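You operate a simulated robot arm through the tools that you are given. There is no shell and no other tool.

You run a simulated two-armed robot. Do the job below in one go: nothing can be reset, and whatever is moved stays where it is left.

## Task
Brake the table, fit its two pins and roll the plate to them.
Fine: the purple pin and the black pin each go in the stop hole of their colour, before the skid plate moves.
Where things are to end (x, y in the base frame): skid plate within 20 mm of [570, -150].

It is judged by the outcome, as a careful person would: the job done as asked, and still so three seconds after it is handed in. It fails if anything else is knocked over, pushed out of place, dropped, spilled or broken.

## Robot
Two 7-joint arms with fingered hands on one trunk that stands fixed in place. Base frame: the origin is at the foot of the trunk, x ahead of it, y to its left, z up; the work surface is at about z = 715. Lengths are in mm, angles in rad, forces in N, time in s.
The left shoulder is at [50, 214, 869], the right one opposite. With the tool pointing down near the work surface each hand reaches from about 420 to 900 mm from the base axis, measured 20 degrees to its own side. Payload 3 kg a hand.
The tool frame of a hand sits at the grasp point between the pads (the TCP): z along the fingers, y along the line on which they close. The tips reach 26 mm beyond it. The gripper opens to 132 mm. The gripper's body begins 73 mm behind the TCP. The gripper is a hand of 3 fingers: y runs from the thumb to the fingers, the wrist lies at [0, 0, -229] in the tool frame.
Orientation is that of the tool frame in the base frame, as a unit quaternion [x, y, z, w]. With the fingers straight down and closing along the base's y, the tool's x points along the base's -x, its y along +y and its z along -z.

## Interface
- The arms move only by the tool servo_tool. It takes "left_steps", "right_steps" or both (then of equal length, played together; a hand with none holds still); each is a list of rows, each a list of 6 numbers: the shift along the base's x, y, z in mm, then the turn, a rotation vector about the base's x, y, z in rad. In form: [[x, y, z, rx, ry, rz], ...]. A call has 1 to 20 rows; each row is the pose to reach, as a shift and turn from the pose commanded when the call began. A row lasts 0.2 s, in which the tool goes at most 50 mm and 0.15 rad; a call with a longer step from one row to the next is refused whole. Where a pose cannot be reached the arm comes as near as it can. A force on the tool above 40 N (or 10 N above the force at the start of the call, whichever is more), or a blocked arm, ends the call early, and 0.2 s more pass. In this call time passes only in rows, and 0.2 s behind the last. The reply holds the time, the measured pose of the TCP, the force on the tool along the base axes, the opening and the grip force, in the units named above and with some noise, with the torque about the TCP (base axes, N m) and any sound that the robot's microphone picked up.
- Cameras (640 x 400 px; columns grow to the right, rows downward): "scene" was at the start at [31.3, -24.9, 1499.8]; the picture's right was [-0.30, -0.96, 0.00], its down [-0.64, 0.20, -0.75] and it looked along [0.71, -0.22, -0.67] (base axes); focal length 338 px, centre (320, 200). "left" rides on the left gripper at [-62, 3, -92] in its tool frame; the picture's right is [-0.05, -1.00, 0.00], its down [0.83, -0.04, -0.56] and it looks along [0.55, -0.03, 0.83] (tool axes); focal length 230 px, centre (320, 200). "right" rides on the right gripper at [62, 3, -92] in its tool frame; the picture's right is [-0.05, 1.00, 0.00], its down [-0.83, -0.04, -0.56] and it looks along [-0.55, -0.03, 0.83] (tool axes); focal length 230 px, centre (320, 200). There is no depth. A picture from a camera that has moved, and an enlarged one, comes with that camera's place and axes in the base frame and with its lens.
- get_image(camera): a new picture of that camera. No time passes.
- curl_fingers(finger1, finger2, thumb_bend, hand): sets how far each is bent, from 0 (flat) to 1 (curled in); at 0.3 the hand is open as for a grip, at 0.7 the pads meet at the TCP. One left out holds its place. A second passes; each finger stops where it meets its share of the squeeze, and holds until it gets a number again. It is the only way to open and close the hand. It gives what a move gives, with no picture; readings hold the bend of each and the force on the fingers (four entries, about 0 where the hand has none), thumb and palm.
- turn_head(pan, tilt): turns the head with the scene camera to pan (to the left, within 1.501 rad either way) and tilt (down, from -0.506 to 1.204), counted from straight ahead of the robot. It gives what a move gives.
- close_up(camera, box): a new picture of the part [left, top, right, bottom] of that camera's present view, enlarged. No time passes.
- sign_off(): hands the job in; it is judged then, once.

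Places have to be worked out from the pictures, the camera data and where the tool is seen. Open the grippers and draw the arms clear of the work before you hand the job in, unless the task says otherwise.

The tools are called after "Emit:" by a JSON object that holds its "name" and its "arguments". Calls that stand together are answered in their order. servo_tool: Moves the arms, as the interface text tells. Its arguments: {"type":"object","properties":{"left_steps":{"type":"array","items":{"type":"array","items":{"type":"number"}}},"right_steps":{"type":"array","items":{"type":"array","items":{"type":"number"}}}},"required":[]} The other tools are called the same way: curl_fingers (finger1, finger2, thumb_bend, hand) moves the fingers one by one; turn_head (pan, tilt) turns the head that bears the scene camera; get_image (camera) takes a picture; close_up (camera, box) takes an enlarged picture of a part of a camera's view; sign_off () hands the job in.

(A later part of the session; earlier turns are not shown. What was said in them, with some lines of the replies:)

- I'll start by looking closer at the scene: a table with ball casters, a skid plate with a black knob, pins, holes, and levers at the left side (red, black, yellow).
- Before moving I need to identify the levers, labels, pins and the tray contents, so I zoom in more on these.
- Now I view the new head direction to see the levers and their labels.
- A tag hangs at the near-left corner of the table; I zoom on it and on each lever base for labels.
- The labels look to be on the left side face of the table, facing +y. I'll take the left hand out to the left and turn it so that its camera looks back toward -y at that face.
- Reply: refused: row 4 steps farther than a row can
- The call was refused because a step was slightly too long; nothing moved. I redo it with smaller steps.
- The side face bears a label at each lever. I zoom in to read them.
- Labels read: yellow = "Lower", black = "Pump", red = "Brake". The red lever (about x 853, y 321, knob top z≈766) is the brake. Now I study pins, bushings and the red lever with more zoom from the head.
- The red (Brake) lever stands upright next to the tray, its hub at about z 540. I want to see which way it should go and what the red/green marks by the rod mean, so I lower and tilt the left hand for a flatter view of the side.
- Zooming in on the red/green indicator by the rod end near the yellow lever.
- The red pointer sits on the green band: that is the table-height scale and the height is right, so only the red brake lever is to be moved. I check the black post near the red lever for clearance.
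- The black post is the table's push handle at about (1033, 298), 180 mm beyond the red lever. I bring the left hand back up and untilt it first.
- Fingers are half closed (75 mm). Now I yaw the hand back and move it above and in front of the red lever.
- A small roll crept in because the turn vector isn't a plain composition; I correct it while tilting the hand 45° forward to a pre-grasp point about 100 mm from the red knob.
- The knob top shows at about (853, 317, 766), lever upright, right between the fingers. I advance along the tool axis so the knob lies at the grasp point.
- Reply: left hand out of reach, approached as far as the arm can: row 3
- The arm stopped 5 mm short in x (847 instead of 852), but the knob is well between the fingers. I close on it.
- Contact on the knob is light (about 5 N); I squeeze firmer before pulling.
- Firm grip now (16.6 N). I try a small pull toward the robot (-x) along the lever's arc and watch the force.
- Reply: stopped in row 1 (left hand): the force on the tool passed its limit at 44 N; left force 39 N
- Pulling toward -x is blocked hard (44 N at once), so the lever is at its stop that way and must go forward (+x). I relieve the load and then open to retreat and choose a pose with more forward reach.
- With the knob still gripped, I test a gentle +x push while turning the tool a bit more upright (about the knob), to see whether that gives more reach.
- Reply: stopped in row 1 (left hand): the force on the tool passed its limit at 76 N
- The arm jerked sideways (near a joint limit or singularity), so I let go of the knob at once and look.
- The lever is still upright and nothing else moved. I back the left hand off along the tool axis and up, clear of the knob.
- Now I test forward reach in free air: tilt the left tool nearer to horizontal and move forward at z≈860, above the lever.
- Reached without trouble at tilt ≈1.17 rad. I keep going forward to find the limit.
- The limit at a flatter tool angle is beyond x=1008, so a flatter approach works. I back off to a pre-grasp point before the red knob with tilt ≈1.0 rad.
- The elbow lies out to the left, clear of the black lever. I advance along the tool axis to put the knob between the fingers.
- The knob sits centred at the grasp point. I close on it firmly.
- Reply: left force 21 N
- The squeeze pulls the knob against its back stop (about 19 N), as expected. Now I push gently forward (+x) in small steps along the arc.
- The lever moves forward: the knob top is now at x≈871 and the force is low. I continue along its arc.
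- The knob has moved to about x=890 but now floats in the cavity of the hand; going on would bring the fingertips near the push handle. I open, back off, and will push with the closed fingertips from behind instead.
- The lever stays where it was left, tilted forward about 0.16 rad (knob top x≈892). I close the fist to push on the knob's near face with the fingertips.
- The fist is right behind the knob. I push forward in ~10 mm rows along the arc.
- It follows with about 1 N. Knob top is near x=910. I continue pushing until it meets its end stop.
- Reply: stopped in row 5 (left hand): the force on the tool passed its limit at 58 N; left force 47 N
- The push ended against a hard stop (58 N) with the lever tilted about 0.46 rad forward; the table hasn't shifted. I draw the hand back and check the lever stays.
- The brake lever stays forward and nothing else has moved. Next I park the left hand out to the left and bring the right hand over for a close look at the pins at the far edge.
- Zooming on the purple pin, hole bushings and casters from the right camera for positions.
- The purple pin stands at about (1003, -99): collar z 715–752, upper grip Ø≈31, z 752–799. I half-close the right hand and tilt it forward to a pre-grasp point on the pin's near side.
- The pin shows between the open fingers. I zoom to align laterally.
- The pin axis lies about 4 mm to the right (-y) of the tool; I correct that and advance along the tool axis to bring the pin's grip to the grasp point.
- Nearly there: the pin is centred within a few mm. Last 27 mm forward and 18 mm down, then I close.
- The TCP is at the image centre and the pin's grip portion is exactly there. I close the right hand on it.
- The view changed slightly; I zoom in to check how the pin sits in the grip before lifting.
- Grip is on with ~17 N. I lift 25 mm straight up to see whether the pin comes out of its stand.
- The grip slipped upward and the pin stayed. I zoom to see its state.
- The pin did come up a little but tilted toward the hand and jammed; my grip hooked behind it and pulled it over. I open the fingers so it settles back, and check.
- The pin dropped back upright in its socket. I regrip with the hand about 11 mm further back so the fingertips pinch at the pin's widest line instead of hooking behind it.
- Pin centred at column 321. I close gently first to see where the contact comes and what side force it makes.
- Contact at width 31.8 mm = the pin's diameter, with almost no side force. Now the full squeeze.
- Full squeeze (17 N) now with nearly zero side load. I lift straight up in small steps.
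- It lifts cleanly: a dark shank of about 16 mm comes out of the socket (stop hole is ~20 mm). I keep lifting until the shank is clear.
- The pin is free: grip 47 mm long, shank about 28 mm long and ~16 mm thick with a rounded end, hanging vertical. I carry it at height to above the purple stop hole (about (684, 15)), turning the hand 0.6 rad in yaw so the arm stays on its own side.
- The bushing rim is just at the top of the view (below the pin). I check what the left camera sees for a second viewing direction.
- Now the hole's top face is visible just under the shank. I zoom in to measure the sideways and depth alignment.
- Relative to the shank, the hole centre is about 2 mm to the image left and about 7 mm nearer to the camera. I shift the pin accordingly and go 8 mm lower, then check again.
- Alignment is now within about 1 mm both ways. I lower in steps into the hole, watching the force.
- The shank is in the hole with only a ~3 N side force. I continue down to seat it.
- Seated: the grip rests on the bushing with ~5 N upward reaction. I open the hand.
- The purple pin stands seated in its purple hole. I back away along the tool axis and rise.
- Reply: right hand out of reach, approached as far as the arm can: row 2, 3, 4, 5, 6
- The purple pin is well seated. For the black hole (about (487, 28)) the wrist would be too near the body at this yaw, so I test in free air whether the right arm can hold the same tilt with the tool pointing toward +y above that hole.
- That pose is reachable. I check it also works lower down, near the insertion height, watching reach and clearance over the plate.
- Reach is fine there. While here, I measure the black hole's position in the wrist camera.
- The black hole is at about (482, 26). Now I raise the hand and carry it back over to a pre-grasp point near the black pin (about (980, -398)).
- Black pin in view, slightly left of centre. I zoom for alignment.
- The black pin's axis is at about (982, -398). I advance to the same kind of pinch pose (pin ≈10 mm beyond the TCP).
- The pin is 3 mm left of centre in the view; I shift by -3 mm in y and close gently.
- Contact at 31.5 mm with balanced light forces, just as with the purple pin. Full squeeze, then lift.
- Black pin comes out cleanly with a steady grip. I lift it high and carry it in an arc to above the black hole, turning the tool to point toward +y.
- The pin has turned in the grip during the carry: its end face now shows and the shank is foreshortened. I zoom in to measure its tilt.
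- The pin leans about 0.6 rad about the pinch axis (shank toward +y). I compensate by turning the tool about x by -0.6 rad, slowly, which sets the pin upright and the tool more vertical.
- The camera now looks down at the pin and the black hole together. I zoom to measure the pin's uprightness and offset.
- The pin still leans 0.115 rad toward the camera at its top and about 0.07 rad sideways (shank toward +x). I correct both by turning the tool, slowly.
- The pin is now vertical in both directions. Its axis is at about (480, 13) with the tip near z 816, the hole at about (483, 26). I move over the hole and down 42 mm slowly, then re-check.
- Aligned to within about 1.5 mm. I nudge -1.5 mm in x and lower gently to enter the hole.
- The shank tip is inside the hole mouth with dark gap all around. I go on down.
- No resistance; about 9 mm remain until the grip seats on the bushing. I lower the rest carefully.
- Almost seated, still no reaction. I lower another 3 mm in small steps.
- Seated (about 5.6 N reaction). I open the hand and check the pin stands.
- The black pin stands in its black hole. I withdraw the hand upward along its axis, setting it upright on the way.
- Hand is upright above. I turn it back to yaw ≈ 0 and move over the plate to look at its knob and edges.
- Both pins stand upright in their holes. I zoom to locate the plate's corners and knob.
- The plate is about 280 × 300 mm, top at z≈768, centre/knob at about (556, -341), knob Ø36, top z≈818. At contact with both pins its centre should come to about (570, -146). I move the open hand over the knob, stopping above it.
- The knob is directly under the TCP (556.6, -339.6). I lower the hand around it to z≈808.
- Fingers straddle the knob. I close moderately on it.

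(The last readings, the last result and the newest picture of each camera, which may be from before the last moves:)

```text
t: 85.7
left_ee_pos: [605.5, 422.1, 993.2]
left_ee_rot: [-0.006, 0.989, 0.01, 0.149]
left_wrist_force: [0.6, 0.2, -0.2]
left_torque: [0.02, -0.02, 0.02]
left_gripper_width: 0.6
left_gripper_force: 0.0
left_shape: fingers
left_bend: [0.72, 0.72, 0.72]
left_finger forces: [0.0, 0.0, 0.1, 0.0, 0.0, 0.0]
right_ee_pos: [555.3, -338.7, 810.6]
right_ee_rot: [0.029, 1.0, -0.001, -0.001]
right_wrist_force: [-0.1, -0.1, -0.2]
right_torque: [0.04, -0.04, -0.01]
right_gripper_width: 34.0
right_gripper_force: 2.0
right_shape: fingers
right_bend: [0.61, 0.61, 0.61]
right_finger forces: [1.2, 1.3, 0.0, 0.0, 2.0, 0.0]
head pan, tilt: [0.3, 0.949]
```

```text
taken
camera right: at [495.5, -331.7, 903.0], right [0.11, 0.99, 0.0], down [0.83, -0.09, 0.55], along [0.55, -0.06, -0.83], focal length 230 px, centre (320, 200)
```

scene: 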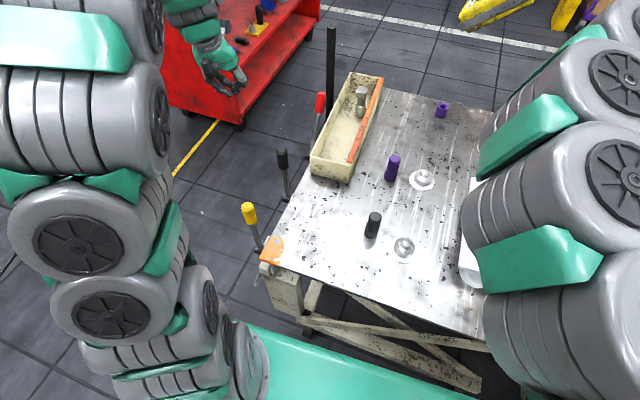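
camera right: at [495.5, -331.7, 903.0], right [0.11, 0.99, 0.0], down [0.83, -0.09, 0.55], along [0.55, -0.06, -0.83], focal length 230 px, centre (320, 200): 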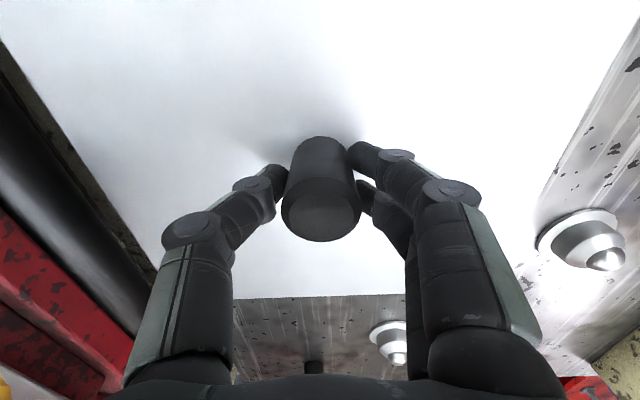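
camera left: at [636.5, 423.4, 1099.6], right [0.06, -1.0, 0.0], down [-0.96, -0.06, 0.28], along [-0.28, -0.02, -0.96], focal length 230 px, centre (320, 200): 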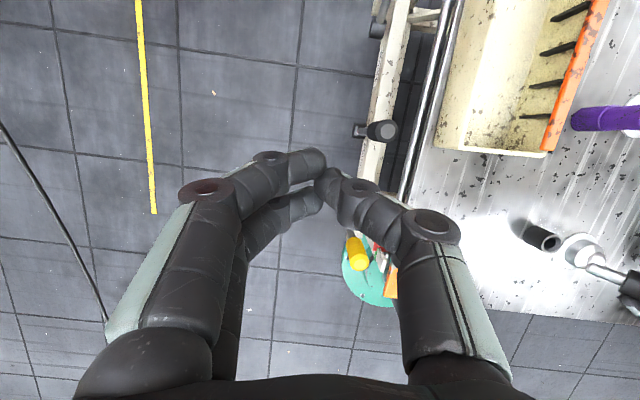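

Balanced light contact. I firm it slightly and then try the first 30 mm of rolling toward the pins.

Emit:
{"name": "curl_fingers", "arguments": {"hand": "right", "finger1": 0.65, "finger2": 0.65, "thumb_bend": 0.65}}

Emit:
{"name": "servo_tool", "arguments": {"right_steps": [[0.4, 5, 0, 0, 0, 0], [0.8, 12, 0, 0, 0, 0], [1.4, 20, 0, 0, 0, 0], [2, 30, 0, 0, 0, 0]]}}

Emit:
{"name": "get_image", "arguments": {"camera": "right"}}

Emit:
{"name": "get_image", "arguments": {"camera": "scene"}}

```text
t: 86.7
left_ee_pos: [605.8, 421.9, 993.1]
left_ee_rot: [-0.006, 0.989, 0.01, 0.149]
left_wrist_force: [-0.7, 0.6, -0.4]
left_torque: [0.03, 0.01, -0.01]
left_gripper_width: 0.7
left_gripper_force: 0.0
left_shape: fingers
left_bend: [0.72, 0.72, 0.72]
left_finger forces: [0.0, 0.0, 0.0, 0.0, 0.0, 0.0]
right_ee_pos: [556.4, -339.2, 810.3]
right_ee_rot: [0.03, 1.0, 0.0, 0.0]
right_wrist_force: [1.1, -0.1, -0.5]
right_torque: [0.02, -0.03, -0.02]
right_gripper_width: 32.7
right_gripper_force: 5.5
right_shape: fingers
right_bend: [0.61, 0.61, 0.62]
right_finger forces: [2.6, 2.8, 0.0, 0.0, 5.1, 0.1]
head pan, tilt: [0.3, 0.949]
```

```text
t: 87.7
left_ee_pos: [606.1, 422.3, 992.3]
left_ee_rot: [-0.006, 0.989, 0.009, 0.149]
left_wrist_force: [0.5, -0.1, 0.5]
left_torque: [0.01, -0.04, -0.02]
left_gripper_width: 0.8
left_gripper_force: 0.1
left_shape: fingers
left_bend: [0.72, 0.72, 0.72]
left_finger forces: [0.0, 0.0, 0.0, 0.0, 0.1, 0.1]
right_ee_pos: [557.4, -309.1, 810.6]
right_ee_rot: [0.03, 1.0, 0.0, -0.001]
right_wrist_force: [5.2, -0.9, 0.1]
right_torque: [0.01, -0.14, 0.0]
right_gripper_width: 32.0
right_gripper_force: 5.2
right_shape: fingers
right_bend: [0.62, 0.61, 0.63]
right_finger forces: [1.9, 3.6, 0.0, 0.0, 5.4, 0.0]
head pan, tilt: [0.3, 0.949]
```

```text
taken
camera right: at [496.3, -300.8, 902.8], right [0.11, 0.99, 0.0], down [0.83, -0.09, 0.55], along [0.55, -0.06, -0.83], focal length 230 px, centre (320, 200)
```

right: 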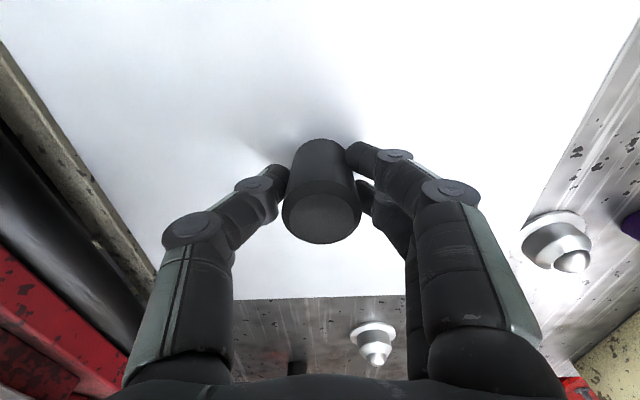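

```text
taken
```

scene: 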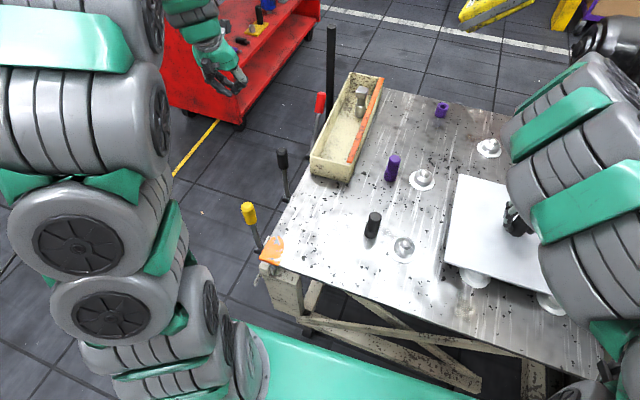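

The plate rolls with the hand. A 5 N sideways push (+x) appears, so I give a little more x on the way. Next 60 mm.

Emit:
{"name": "servo_tool", "arguments": {"right_steps": [[1.2, 8, 0, 0, 0, 0], [2, 18, 0, 0, 0, 0], [2.8, 28, 0, 0, 0, 0], [3.5, 38, 0, 0, 0, 0], [4.2, 49, 0, 0, 0, 0], [4.9, 60, 0, 0, 0, 0]]}}

Emit:
{"name": "get_image", "arguments": {"camera": "scene"}}

```text
t: 89.1
left_ee_pos: [605.2, 421.2, 992.9]
left_ee_rot: [-0.006, 0.989, 0.009, 0.15]
left_wrist_force: [0.5, -0.4, -0.5]
left_torque: [-0.02, 0.02, -0.01]
left_gripper_width: 0.7
left_gripper_force: 0.1
left_shape: fingers
left_bend: [0.72, 0.72, 0.72]
left_finger forces: [0.1, 0.1, 0.1, 0.0, 0.0, 0.0]
right_ee_pos: [561.8, -249.5, 811.5]
right_ee_rot: [0.031, 1.0, -0.001, -0.001]
right_wrist_force: [-0.7, -2.4, -0.2]
right_torque: [-0.05, 0.0, -0.02]
right_gripper_width: 32.3
right_gripper_force: 5.7
right_shape: fingers
right_bend: [0.62, 0.62, 0.62]
right_finger forces: [2.1, 2.5, 0.0, 0.1, 6.4, 0.1]
head pan, tilt: [0.3, 0.949]
```

```text
taken
```

scene: 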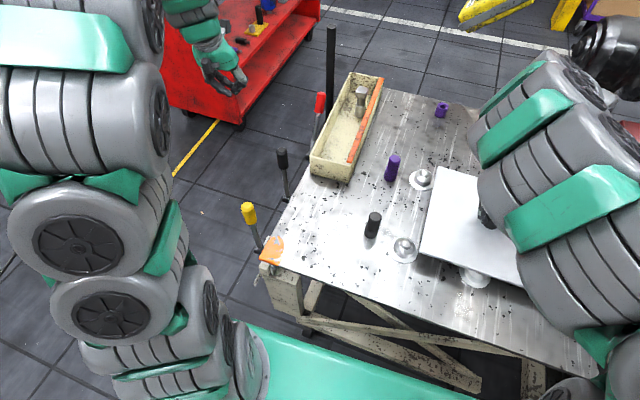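

Rolling smoothly, low forces. I go another 75 mm, slowly.

Emit:
{"name": "servo_tool", "arguments": {"right_steps": [[0.7, 9, 0, 0, 0, 0], [1.5, 20, 0, 0, 0, 0], [2.3, 31, 0, 0, 0, 0], [3.1, 42, 0, 0, 0, 0], [4, 53, 0, 0, 0, 0], [4.8, 64, 0, 0, 0, 0], [5.5, 74, 0, 0, 0, 0]]}}

Emit:
{"name": "get_image", "arguments": {"camera": "scene"}}

Emit:
{"name": "get_image", "arguments": {"camera": "right"}}

```text
t: 90.7
left_ee_pos: [605.0, 421.2, 993.5]
left_ee_rot: [-0.005, 0.989, 0.01, 0.15]
left_wrist_force: [-0.8, -0.6, 0.2]
left_torque: [-0.01, -0.01, 0.03]
left_gripper_width: 0.6
left_gripper_force: 0.0
left_shape: fingers
left_bend: [0.72, 0.72, 0.72]
left_finger forces: [0.0, 0.0, 0.1, 0.1, 0.0, 0.1]
right_ee_pos: [569.4, -174.2, 810.7]
right_ee_rot: [0.029, 1.0, 0.0, -0.002]
right_wrist_force: [-6.2, 0.5, 1.9]
right_torque: [-0.01, 0.14, -0.01]
right_gripper_width: 32.6
right_gripper_force: 6.0
right_shape: fingers
right_bend: [0.62, 0.62, 0.63]
right_finger forces: [4.1, 2.3, 0.1, 0.1, 5.7, 0.0]
head pan, tilt: [0.3, 0.949]
```

```text
taken
```

scene: 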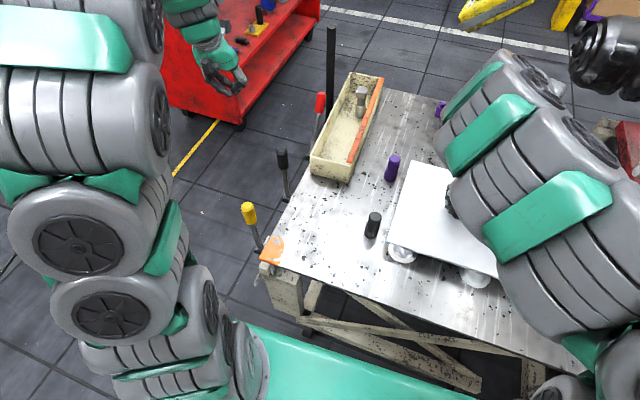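

```text
taken
camera right: at [508.2, -165.8, 903.3], right [0.11, 0.99, 0.0], down [0.83, -0.09, 0.55], along [0.55, -0.06, -0.83], focal length 230 px, centre (320, 200)
```

right: 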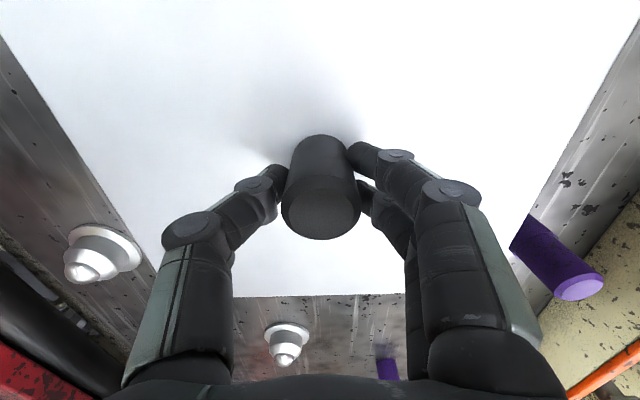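

Close now, TCP at (569, -174). I zoom to see the gaps to both pins.

Emit:
{"name": "close_up", "arguments": {"camera": "scene", "box": [340, 140, 500, 260]}}

Emit:
{"name": "close_up", "arguments": {"camera": "right", "box": [480, 150, 640, 320]}}

```text
3.33 times, centred on (420, 200) of scene
camera zoom: at [20.6, 21.4, 1482.4], right [0.3, -0.96, 0.0], down [-0.78, -0.24, -0.58], along [0.56, 0.17, -0.81], focal length 1128 px, centre (-13, 200)
```

zoom: 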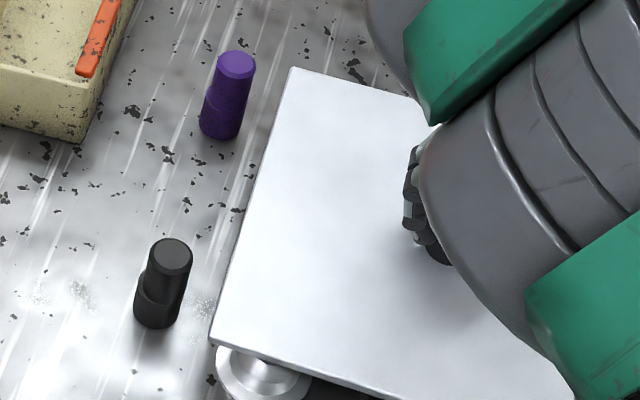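

```text
2.35 times, centred on (560, 235) of right
camera zoom: at [508.2, -165.8, 903.3], right [0.11, 0.99, 0.0], down [0.83, -0.09, 0.55], along [0.55, -0.06, -0.83], focal length 541 px, centre (-245, 118)
```

zoom: 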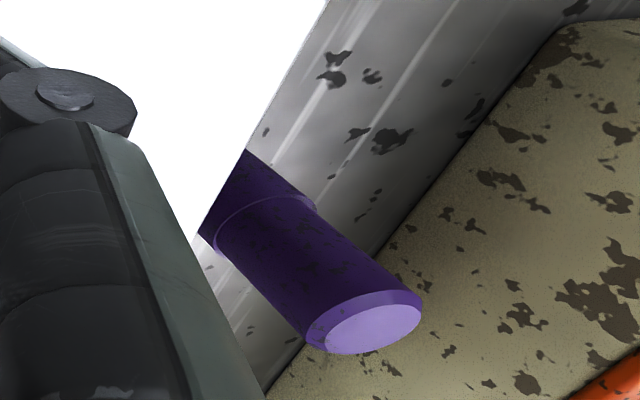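

Both gaps look equal at about 25 mm. I roll 18 mm further, then creep until contact shows in the force.

Emit:
{"name": "servo_tool", "arguments": {"right_steps": [[-0.6, 5, 0, 0, 0, 0], [-0.2, 10, 0, 0, 0, 0], [0.1, 14, 0, 0, 0, 0], [0.3, 18, 0, 0, 0, 0]]}}

Emit:
{"name": "close_up", "arguments": {"camera": "scene", "box": [340, 140, 500, 260]}}

```text
t: 91.7
left_ee_pos: [605.0, 422.1, 992.1]
left_ee_rot: [-0.006, 0.989, 0.009, 0.15]
left_wrist_force: [0.4, -0.1, -1.3]
left_torque: [0.0, 0.01, 0.01]
left_gripper_width: 0.9
left_gripper_force: 0.0
left_shape: fingers
left_bend: [0.72, 0.72, 0.72]
left_finger forces: [0.0, 0.0, 0.0, 0.0, 0.1, 0.0]
right_ee_pos: [569.7, -156.0, 810.4]
right_ee_rot: [0.029, 1.0, 0.0, -0.001]
right_wrist_force: [-1.5, 0.2, 7.7]
right_torque: [0.01, 0.07, 0.03]
right_gripper_width: 32.3
right_gripper_force: 7.2
right_shape: fingers
right_bend: [0.62, 0.62, 0.63]
right_finger forces: [4.3, 3.7, 0.0, 0.0, 6.9, 0.1]
head pan, tilt: [0.3, 0.949]
```

```text
3.33 times, centred on (420, 200) of scene
camera zoom: at [20.6, 21.4, 1482.4], right [0.3, -0.96, 0.0], down [-0.78, -0.24, -0.58], along [0.56, 0.17, -0.81], focal length 1128 px, centre (-13, 200)
```

zoom: 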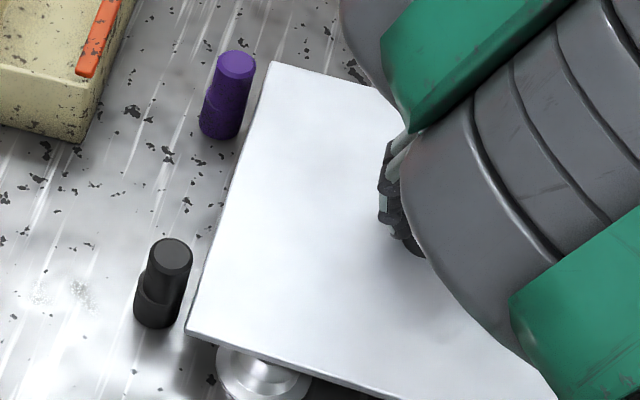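

About 8–10 mm of gap left on both pins. I creep on in 2–3 mm steps until contact.

Emit:
{"name": "servo_tool", "arguments": {"right_steps": [[0.2, 3, 0, 0, 0, 0], [0.4, 6, 0, 0, 0, 0]]}}

Emit:
{"name": "close_up", "arguments": {"camera": "scene", "box": [350, 140, 450, 250]}}

```text
t: 92.3
left_ee_pos: [605.4, 421.5, 993.6]
left_ee_rot: [-0.006, 0.989, 0.009, 0.149]
left_wrist_force: [0.1, -0.2, 0.0]
left_torque: [-0.01, -0.05, -0.02]
left_gripper_width: 0.6
left_gripper_force: 0.0
left_shape: fingers
left_bend: [0.72, 0.72, 0.72]
left_finger forces: [0.0, 0.1, 0.0, 0.1, 0.1, 0.1]
right_ee_pos: [568.1, -151.2, 812.0]
right_ee_rot: [0.03, 1.0, 0.0, 0.0]
right_wrist_force: [2.0, 0.3, 4.5]
right_torque: [0.0, -0.07, 0.02]
right_gripper_width: 32.4
right_gripper_force: 7.1
right_shape: fingers
right_bend: [0.62, 0.62, 0.63]
right_finger forces: [3.4, 4.0, 0.0, 0.1, 6.6, 0.0]
head pan, tilt: [0.3, 0.949]
```

```text
3.64 times, centred on (400, 195) of scene
camera zoom: at [20.7, 21.4, 1482.4], right [0.3, -0.96, 0.0], down [-0.78, -0.24, -0.58], along [0.56, 0.17, -0.81], focal length 1230 px, centre (29, 218)
```

zoom: 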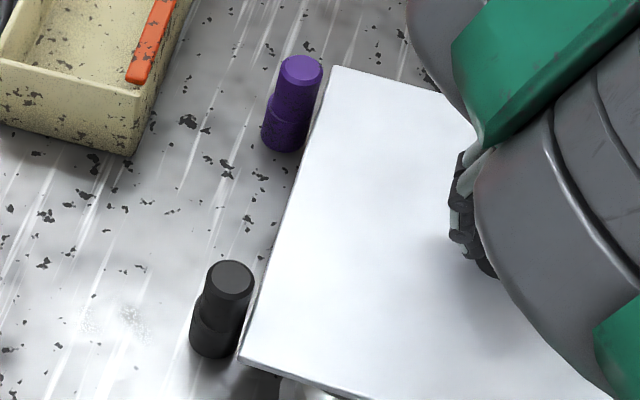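

Only a few mm left. I continue in 2 mm steps.

Emit:
{"name": "servo_tool", "arguments": {"right_steps": [[0.1, 2, 0, 0, 0, 0], [0.2, 4, 0, 0, 0, 0]]}}

Emit:
{"name": "close_up", "arguments": {"camera": "scene", "box": [350, 140, 450, 250]}}

```text
t: 92.9
left_ee_pos: [605.5, 421.1, 992.4]
left_ee_rot: [-0.005, 0.989, 0.009, 0.15]
left_wrist_force: [0.1, 0.5, 0.6]
left_torque: [-0.01, 0.0, -0.03]
left_gripper_width: 0.7
left_gripper_force: 0.1
left_shape: fingers
left_bend: [0.72, 0.72, 0.72]
left_finger forces: [0.0, 0.1, 0.0, 0.0, 0.0, 0.1]
right_ee_pos: [568.6, -147.9, 811.3]
right_ee_rot: [0.03, 1.0, 0.0, 0.0]
right_wrist_force: [4.5, -1.2, 1.8]
right_torque: [-0.01, -0.13, 0.01]
right_gripper_width: 32.2
right_gripper_force: 6.2
right_shape: fingers
right_bend: [0.62, 0.62, 0.63]
right_finger forces: [2.6, 4.2, 0.1, 0.0, 6.4, 0.1]
head pan, tilt: [0.3, 0.949]
```

```text
3.64 times, centred on (400, 195) of scene
camera zoom: at [20.7, 21.4, 1482.4], right [0.3, -0.96, 0.0], down [-0.78, -0.24, -0.58], along [0.56, 0.17, -0.81], focal length 1230 px, centre (29, 218)
```

zoom: 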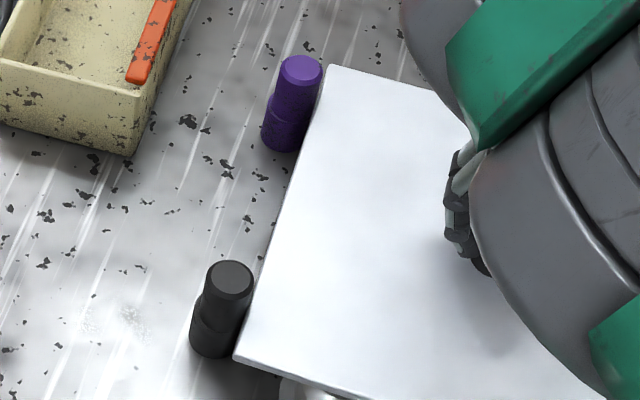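

Almost touching. Two more small steps, watching the y-force.

Emit:
{"name": "servo_tool", "arguments": {"right_steps": [[0, 1.5, 0, 0, 0, 0], [0, 3, 0, 0, 0, 0]]}}

Emit:
{"name": "close_up", "arguments": {"camera": "scene", "box": [350, 140, 450, 250]}}

Emit:
{"name": "get_image", "arguments": {"camera": "left"}}

```text
t: 93.5
left_ee_pos: [605.9, 421.4, 993.2]
left_ee_rot: [-0.006, 0.989, 0.01, 0.15]
left_wrist_force: [-0.3, 0.5, -0.7]
left_torque: [0.03, 0.03, 0.01]
left_gripper_width: 1.0
left_gripper_force: 0.0
left_shape: fingers
left_bend: [0.72, 0.72, 0.72]
left_finger forces: [0.1, 0.1, 0.1, 0.1, 0.0, 0.0]
right_ee_pos: [569.7, -143.9, 810.8]
right_ee_rot: [0.029, 1.0, -0.001, -0.001]
right_wrist_force: [5.3, -0.9, 3.2]
right_torque: [0.0, -0.11, 0.02]
right_gripper_width: 31.9
right_gripper_force: 6.7
right_shape: fingers
right_bend: [0.62, 0.62, 0.63]
right_finger forces: [2.7, 4.0, 0.1, 0.1, 6.6, 0.1]
head pan, tilt: [0.3, 0.949]
```

```text
3.64 times, centred on (400, 195) of scene
camera zoom: at [20.7, 21.4, 1482.4], right [0.3, -0.96, 0.0], down [-0.78, -0.24, -0.58], along [0.56, 0.17, -0.81], focal length 1230 px, centre (29, 218)
```

zoom: 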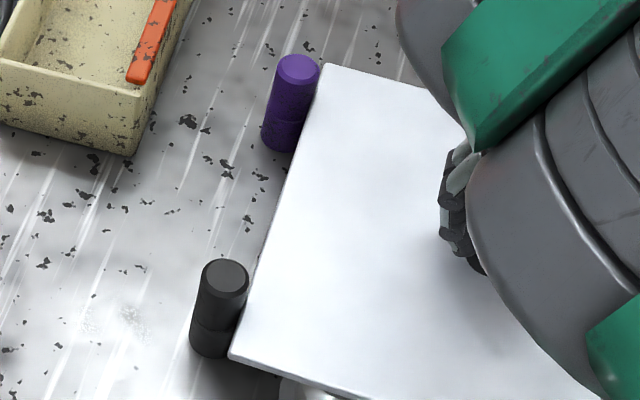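

```text
taken
camera left: at [636.5, 423.5, 1099.6], right [0.06, -1.0, 0.0], down [-0.96, -0.06, 0.28], along [-0.28, -0.02, -0.96], focal length 230 px, centre (320, 200)
```

left: 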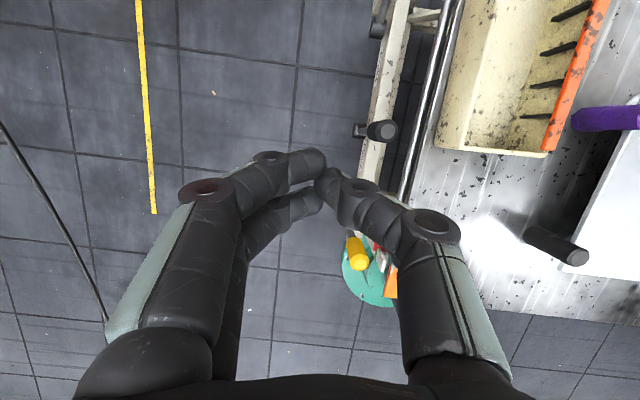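

Both pins now just lean a hair against the plate: contact on both. I ease back 1 mm to take the load off, then open the hand.

Emit:
{"name": "servo_tool", "arguments": {"right_steps": [[0.5, -1, 0, 0, 0, 0]]}}

Emit:
{"name": "curl_fingers", "arguments": {"hand": "right", "finger1": 0.58, "finger2": 0.58, "thumb_bend": 0.58}}

Emit:
{"name": "curl_fingers", "arguments": {"hand": "right", "finger1": 0.46, "finger2": 0.46, "thumb_bend": 0.46}}

Emit:
{"name": "get_image", "arguments": {"camera": "right"}}

Emit:
{"name": "close_up", "arguments": {"camera": "scene", "box": [350, 140, 450, 250]}}

```text
t: 93.9
left_ee_pos: [604.9, 421.7, 993.4]
left_ee_rot: [-0.005, 0.989, 0.009, 0.15]
left_wrist_force: [-0.4, -0.8, -0.1]
left_torque: [0.01, -0.01, -0.02]
left_gripper_width: 0.8
left_gripper_force: 0.1
left_shape: fingers
left_bend: [0.72, 0.72, 0.72]
left_finger forces: [0.0, 0.1, 0.0, 0.0, 0.1, 0.1]
right_ee_pos: [570.0, -144.4, 809.3]
right_ee_rot: [0.029, 1.0, -0.001, -0.001]
right_wrist_force: [1.6, 0.0, 5.2]
right_torque: [-0.03, -0.03, 0.0]
right_gripper_width: 32.3
right_gripper_force: 6.6
right_shape: fingers
right_bend: [0.62, 0.62, 0.63]
right_finger forces: [3.7, 3.7, 0.1, 0.1, 6.3, 0.0]
head pan, tilt: [0.3, 0.949]
```

```text
t: 94.9
left_ee_pos: [604.9, 422.3, 993.3]
left_ee_rot: [-0.006, 0.989, 0.009, 0.149]
left_wrist_force: [-0.4, 0.1, 0.4]
left_torque: [0.01, 0.03, 0.0]
left_gripper_width: 0.6
left_gripper_force: 0.1
left_shape: fingers
left_bend: [0.72, 0.72, 0.72]
left_finger forces: [0.0, 0.1, 0.0, 0.0, 0.1, 0.1]
right_ee_pos: [570.2, -144.6, 809.6]
right_ee_rot: [0.029, 1.0, 0.0, -0.002]
right_wrist_force: [-0.3, -0.5, -0.1]
right_torque: [0.02, -0.02, 0.01]
right_gripper_width: 43.8
right_gripper_force: 0.1
right_shape: fingers
right_bend: [0.57, 0.57, 0.57]
right_finger forces: [0.0, 0.0, 0.0, 0.0, 0.2, 0.1]
head pan, tilt: [0.3, 0.949]
```

```text
t: 95.9
left_ee_pos: [604.7, 423.3, 994.3]
left_ee_rot: [-0.006, 0.989, 0.01, 0.149]
left_wrist_force: [0.3, 0.1, 0.3]
left_torque: [-0.01, 0.0, 0.0]
left_gripper_width: 0.7
left_gripper_force: 0.0
left_shape: fingers
left_bend: [0.72, 0.72, 0.72]
left_finger forces: [0.0, 0.1, 0.0, 0.0, 0.1, 0.0]
right_ee_pos: [569.0, -144.2, 810.3]
right_ee_rot: [0.029, 1.0, 0.001, -0.001]
right_wrist_force: [-0.5, -0.6, 0.0]
right_torque: [0.01, -0.02, 0.0]
right_gripper_width: 80.4
right_gripper_force: 0.0
right_shape: fingers
right_bend: [0.46, 0.46, 0.46]
right_finger forces: [0.0, 0.0, 0.1, 0.0, 0.1, 0.1]
head pan, tilt: [0.3, 0.949]
```

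```text
taken
camera right: at [509.2, -137.3, 902.7], right [0.11, 0.99, 0.0], down [0.83, -0.09, 0.55], along [0.55, -0.06, -0.83], focal length 230 px, centre (320, 200)
```

right: 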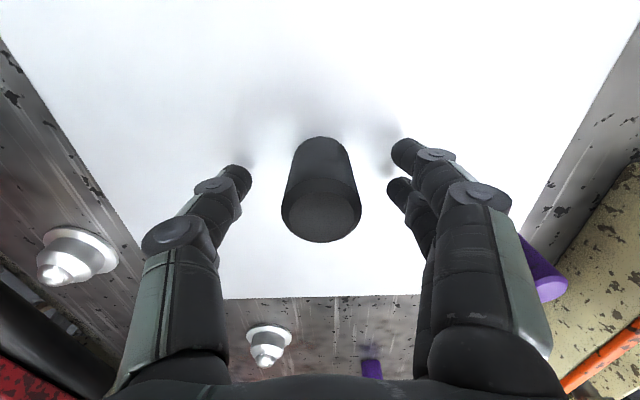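

```text
3.64 times, centred on (400, 195) of scene
camera zoom: at [20.7, 21.4, 1482.4], right [0.3, -0.96, 0.0], down [-0.78, -0.24, -0.58], along [0.56, 0.17, -0.81], focal length 1230 px, centre (29, 218)
```

zoom: 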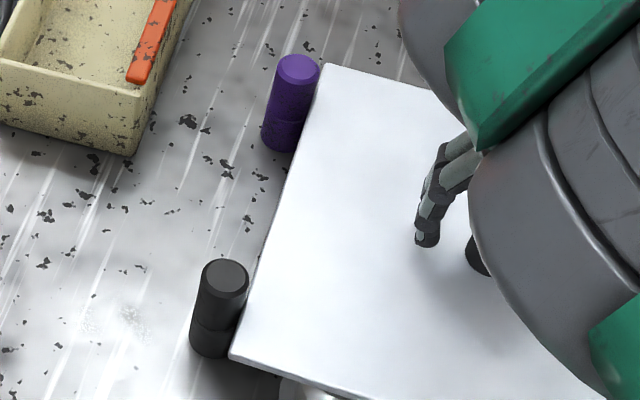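

The plate stays against both pins. I raise the hand straight up off the knob.

Emit:
{"name": "servo_tool", "arguments": {"right_steps": [[0, 0, 20, 0, 0, 0], [0, 0, 45, 0, 0, 0], [0, 0, 80, 0, 0, 0], [0, 0, 120, 0, 0, 0], [0, -40, 150, 0, 0, 0], [0, -85, 170, 0, 0, 0], [0, -130, 190, 0, 0, 0], [0, -175, 210, 0, 0, 0], [0, -220, 230, 0, 0, 0]]}}

Emit:
{"name": "curl_fingers", "arguments": {"hand": "left", "finger1": 0.3, "finger2": 0.3, "thumb_bend": 0.3}}

Emit:
{"name": "curl_fingers", "arguments": {"hand": "right", "finger1": 0.3, "finger2": 0.3, "thumb_bend": 0.3}}

Emit:
{"name": "get_image", "arguments": {"camera": "scene"}}

Emit:
{"name": "get_image", "arguments": {"camera": "right"}}

```text
t: 97.9
left_ee_pos: [605.3, 421.3, 993.6]
left_ee_rot: [-0.005, 0.989, 0.009, 0.15]
left_wrist_force: [0.1, -0.1, 0.4]
left_torque: [-0.02, -0.01, -0.02]
left_gripper_width: 0.8
left_gripper_force: 0.2
left_shape: fingers
left_bend: [0.72, 0.72, 0.72]
left_finger forces: [0.1, 0.0, 0.1, 0.0, 0.0, 0.1]
right_ee_pos: [569.6, -365.6, 1040.9]
right_ee_rot: [0.03, 1.0, 0.0, -0.001]
right_wrist_force: [-0.3, -1.1, -0.4]
right_torque: [0.0, 0.0, -0.03]
right_gripper_width: 81.0
right_gripper_force: 0.1
right_shape: fingers
right_bend: [0.46, 0.46, 0.46]
right_finger forces: [0.0, 0.0, 0.0, 0.0, 0.0, 0.0]
head pan, tilt: [0.3, 0.949]
```

```text
t: 98.9
left_ee_pos: [605.2, 421.8, 993.6]
left_ee_rot: [-0.006, 0.989, 0.01, 0.15]
left_wrist_force: [0.4, 0.5, -1.1]
left_torque: [0.0, -0.02, 0.01]
left_gripper_width: 133.9
left_gripper_force: 0.1
left_shape: fingers
left_bend: [0.3, 0.3, 0.3]
left_finger forces: [0.1, 0.1, 0.1, 0.0, 0.0, 0.1]
right_ee_pos: [570.2, -363.1, 1040.5]
right_ee_rot: [0.029, 1.0, 0.0, -0.002]
right_wrist_force: [0.7, -0.2, -0.1]
right_torque: [0.01, -0.01, 0.01]
right_gripper_width: 81.0
right_gripper_force: 0.1
right_shape: fingers
right_bend: [0.46, 0.46, 0.46]
right_finger forces: [0.0, 0.0, 0.0, 0.0, 0.0, 0.0]
head pan, tilt: [0.3, 0.949]
```

```text
t: 99.9
left_ee_pos: [604.6, 423.2, 991.9]
left_ee_rot: [-0.006, 0.989, 0.009, 0.15]
left_wrist_force: [0.1, -0.3, 0.1]
left_torque: [0.04, 0.01, 0.0]
left_gripper_width: 134.1
left_gripper_force: 0.0
left_shape: fingers
left_bend: [0.3, 0.3, 0.3]
left_finger forces: [0.0, 0.0, 0.0, 0.0, 0.0, 0.1]
right_ee_pos: [569.8, -363.7, 1041.5]
right_ee_rot: [0.03, 1.0, 0.0, 0.0]
right_wrist_force: [0.9, 0.0, -0.1]
right_torque: [-0.03, 0.03, -0.02]
right_gripper_width: 133.8
right_gripper_force: 0.0
right_shape: fingers
right_bend: [0.3, 0.3, 0.3]
right_finger forces: [0.1, 0.0, 0.1, 0.0, 0.1, 0.0]
head pan, tilt: [0.3, 0.949]
```

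```text
taken
```

scene: 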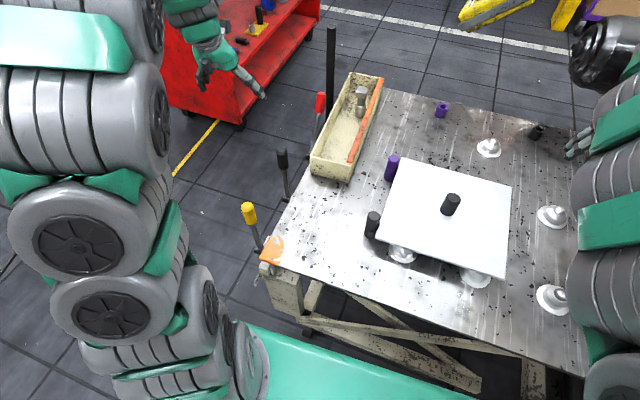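

```text
taken
camera right: at [509.1, -356.4, 1132.8], right [0.11, 0.99, 0.0], down [0.83, -0.09, 0.55], along [0.55, -0.06, -0.83], focal length 230 px, centre (320, 200)
```

right: 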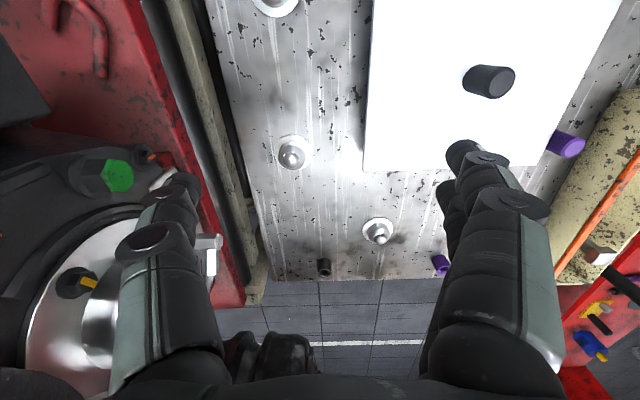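

Everything is in place. I verify the plate's final position, the pins, and the brake lever from the head.

Emit:
{"name": "close_up", "arguments": {"camera": "scene", "box": [350, 140, 530, 290]}}

Emit:
{"name": "close_up", "arguments": {"camera": "scene", "box": [260, 60, 400, 200]}}

Emit:
{"name": "close_up", "arguments": {"camera": "scene", "box": [350, 140, 430, 250]}}

```text
2.67 times, centred on (440, 215) of scene
camera zoom: at [20.7, 21.4, 1482.4], right [0.3, -0.96, 0.0], down [-0.78, -0.24, -0.58], along [0.56, 0.17, -0.81], focal length 902 px, centre (0, 160)
```

zoom: 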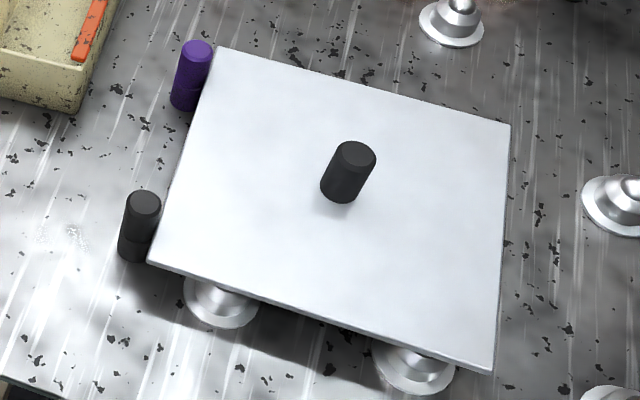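

```text
2.86 times, centred on (330, 130) of scene
camera zoom: at [20.7, 21.4, 1482.4], right [0.3, -0.96, 0.0], down [-0.78, -0.24, -0.58], along [0.56, 0.17, -0.81], focal length 967 px, centre (291, 400)
```

zoom: 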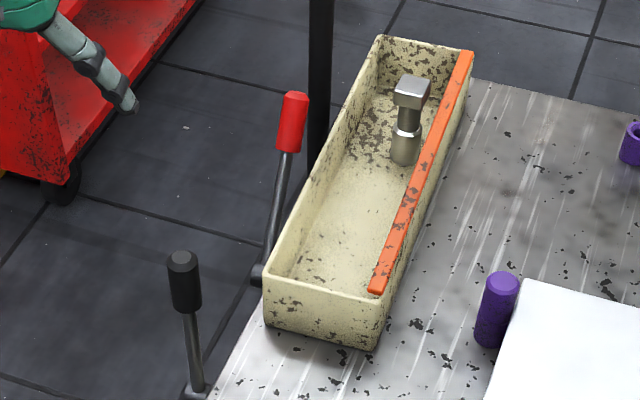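

```text
3.64 times, centred on (390, 195) of scene
camera zoom: at [20.7, 21.4, 1482.4], right [0.3, -0.96, 0.0], down [-0.78, -0.24, -0.58], along [0.56, 0.17, -0.81], focal length 1230 px, centre (66, 218)
```

zoom: 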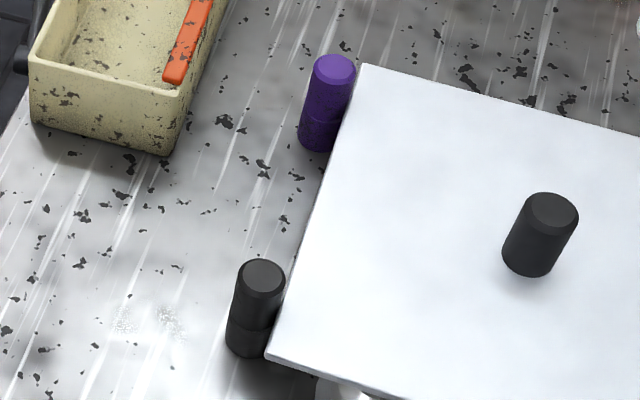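

The plate centre measures about (572, -145), touching both seated pins, the brake lever is forward at its stop, and both hands are open and clear. I hand the job in.

Emit:
{"name": "sign_off", "arguments": {}}

```text
The job is handed in.
```

The job is handed in: the table is braked, both pins are in their holes, and the plate is rolled up against them.

- **Brake:** The red lever carries the "Brake" label. It moved forward about 0.46 rad to a hard stop and stayed there. I left the "Pump" and "Lower" levers alone, because the height pointer was already on its green band.
- **Pins:** The purple pin is in the purple hole and the black pin is in the black hole. Both stood upright and seated before the plate moved. My first grip on the purple pin slipped, but it dropped back into its stand and the second grip held.
- **Plate:** I measured its centre at about (572, -145), roughly 5 mm from the target. It touches both pins, which lean very slightly against it within the play of their holes.
- **Everything else:** I saw nothing knocked over, dropped or pushed out of place in the final pictures. Both hands are open and clear of the work.

I did not test whether the table would still roll. I took the brake as set because the lever reached its stop and stayed put.
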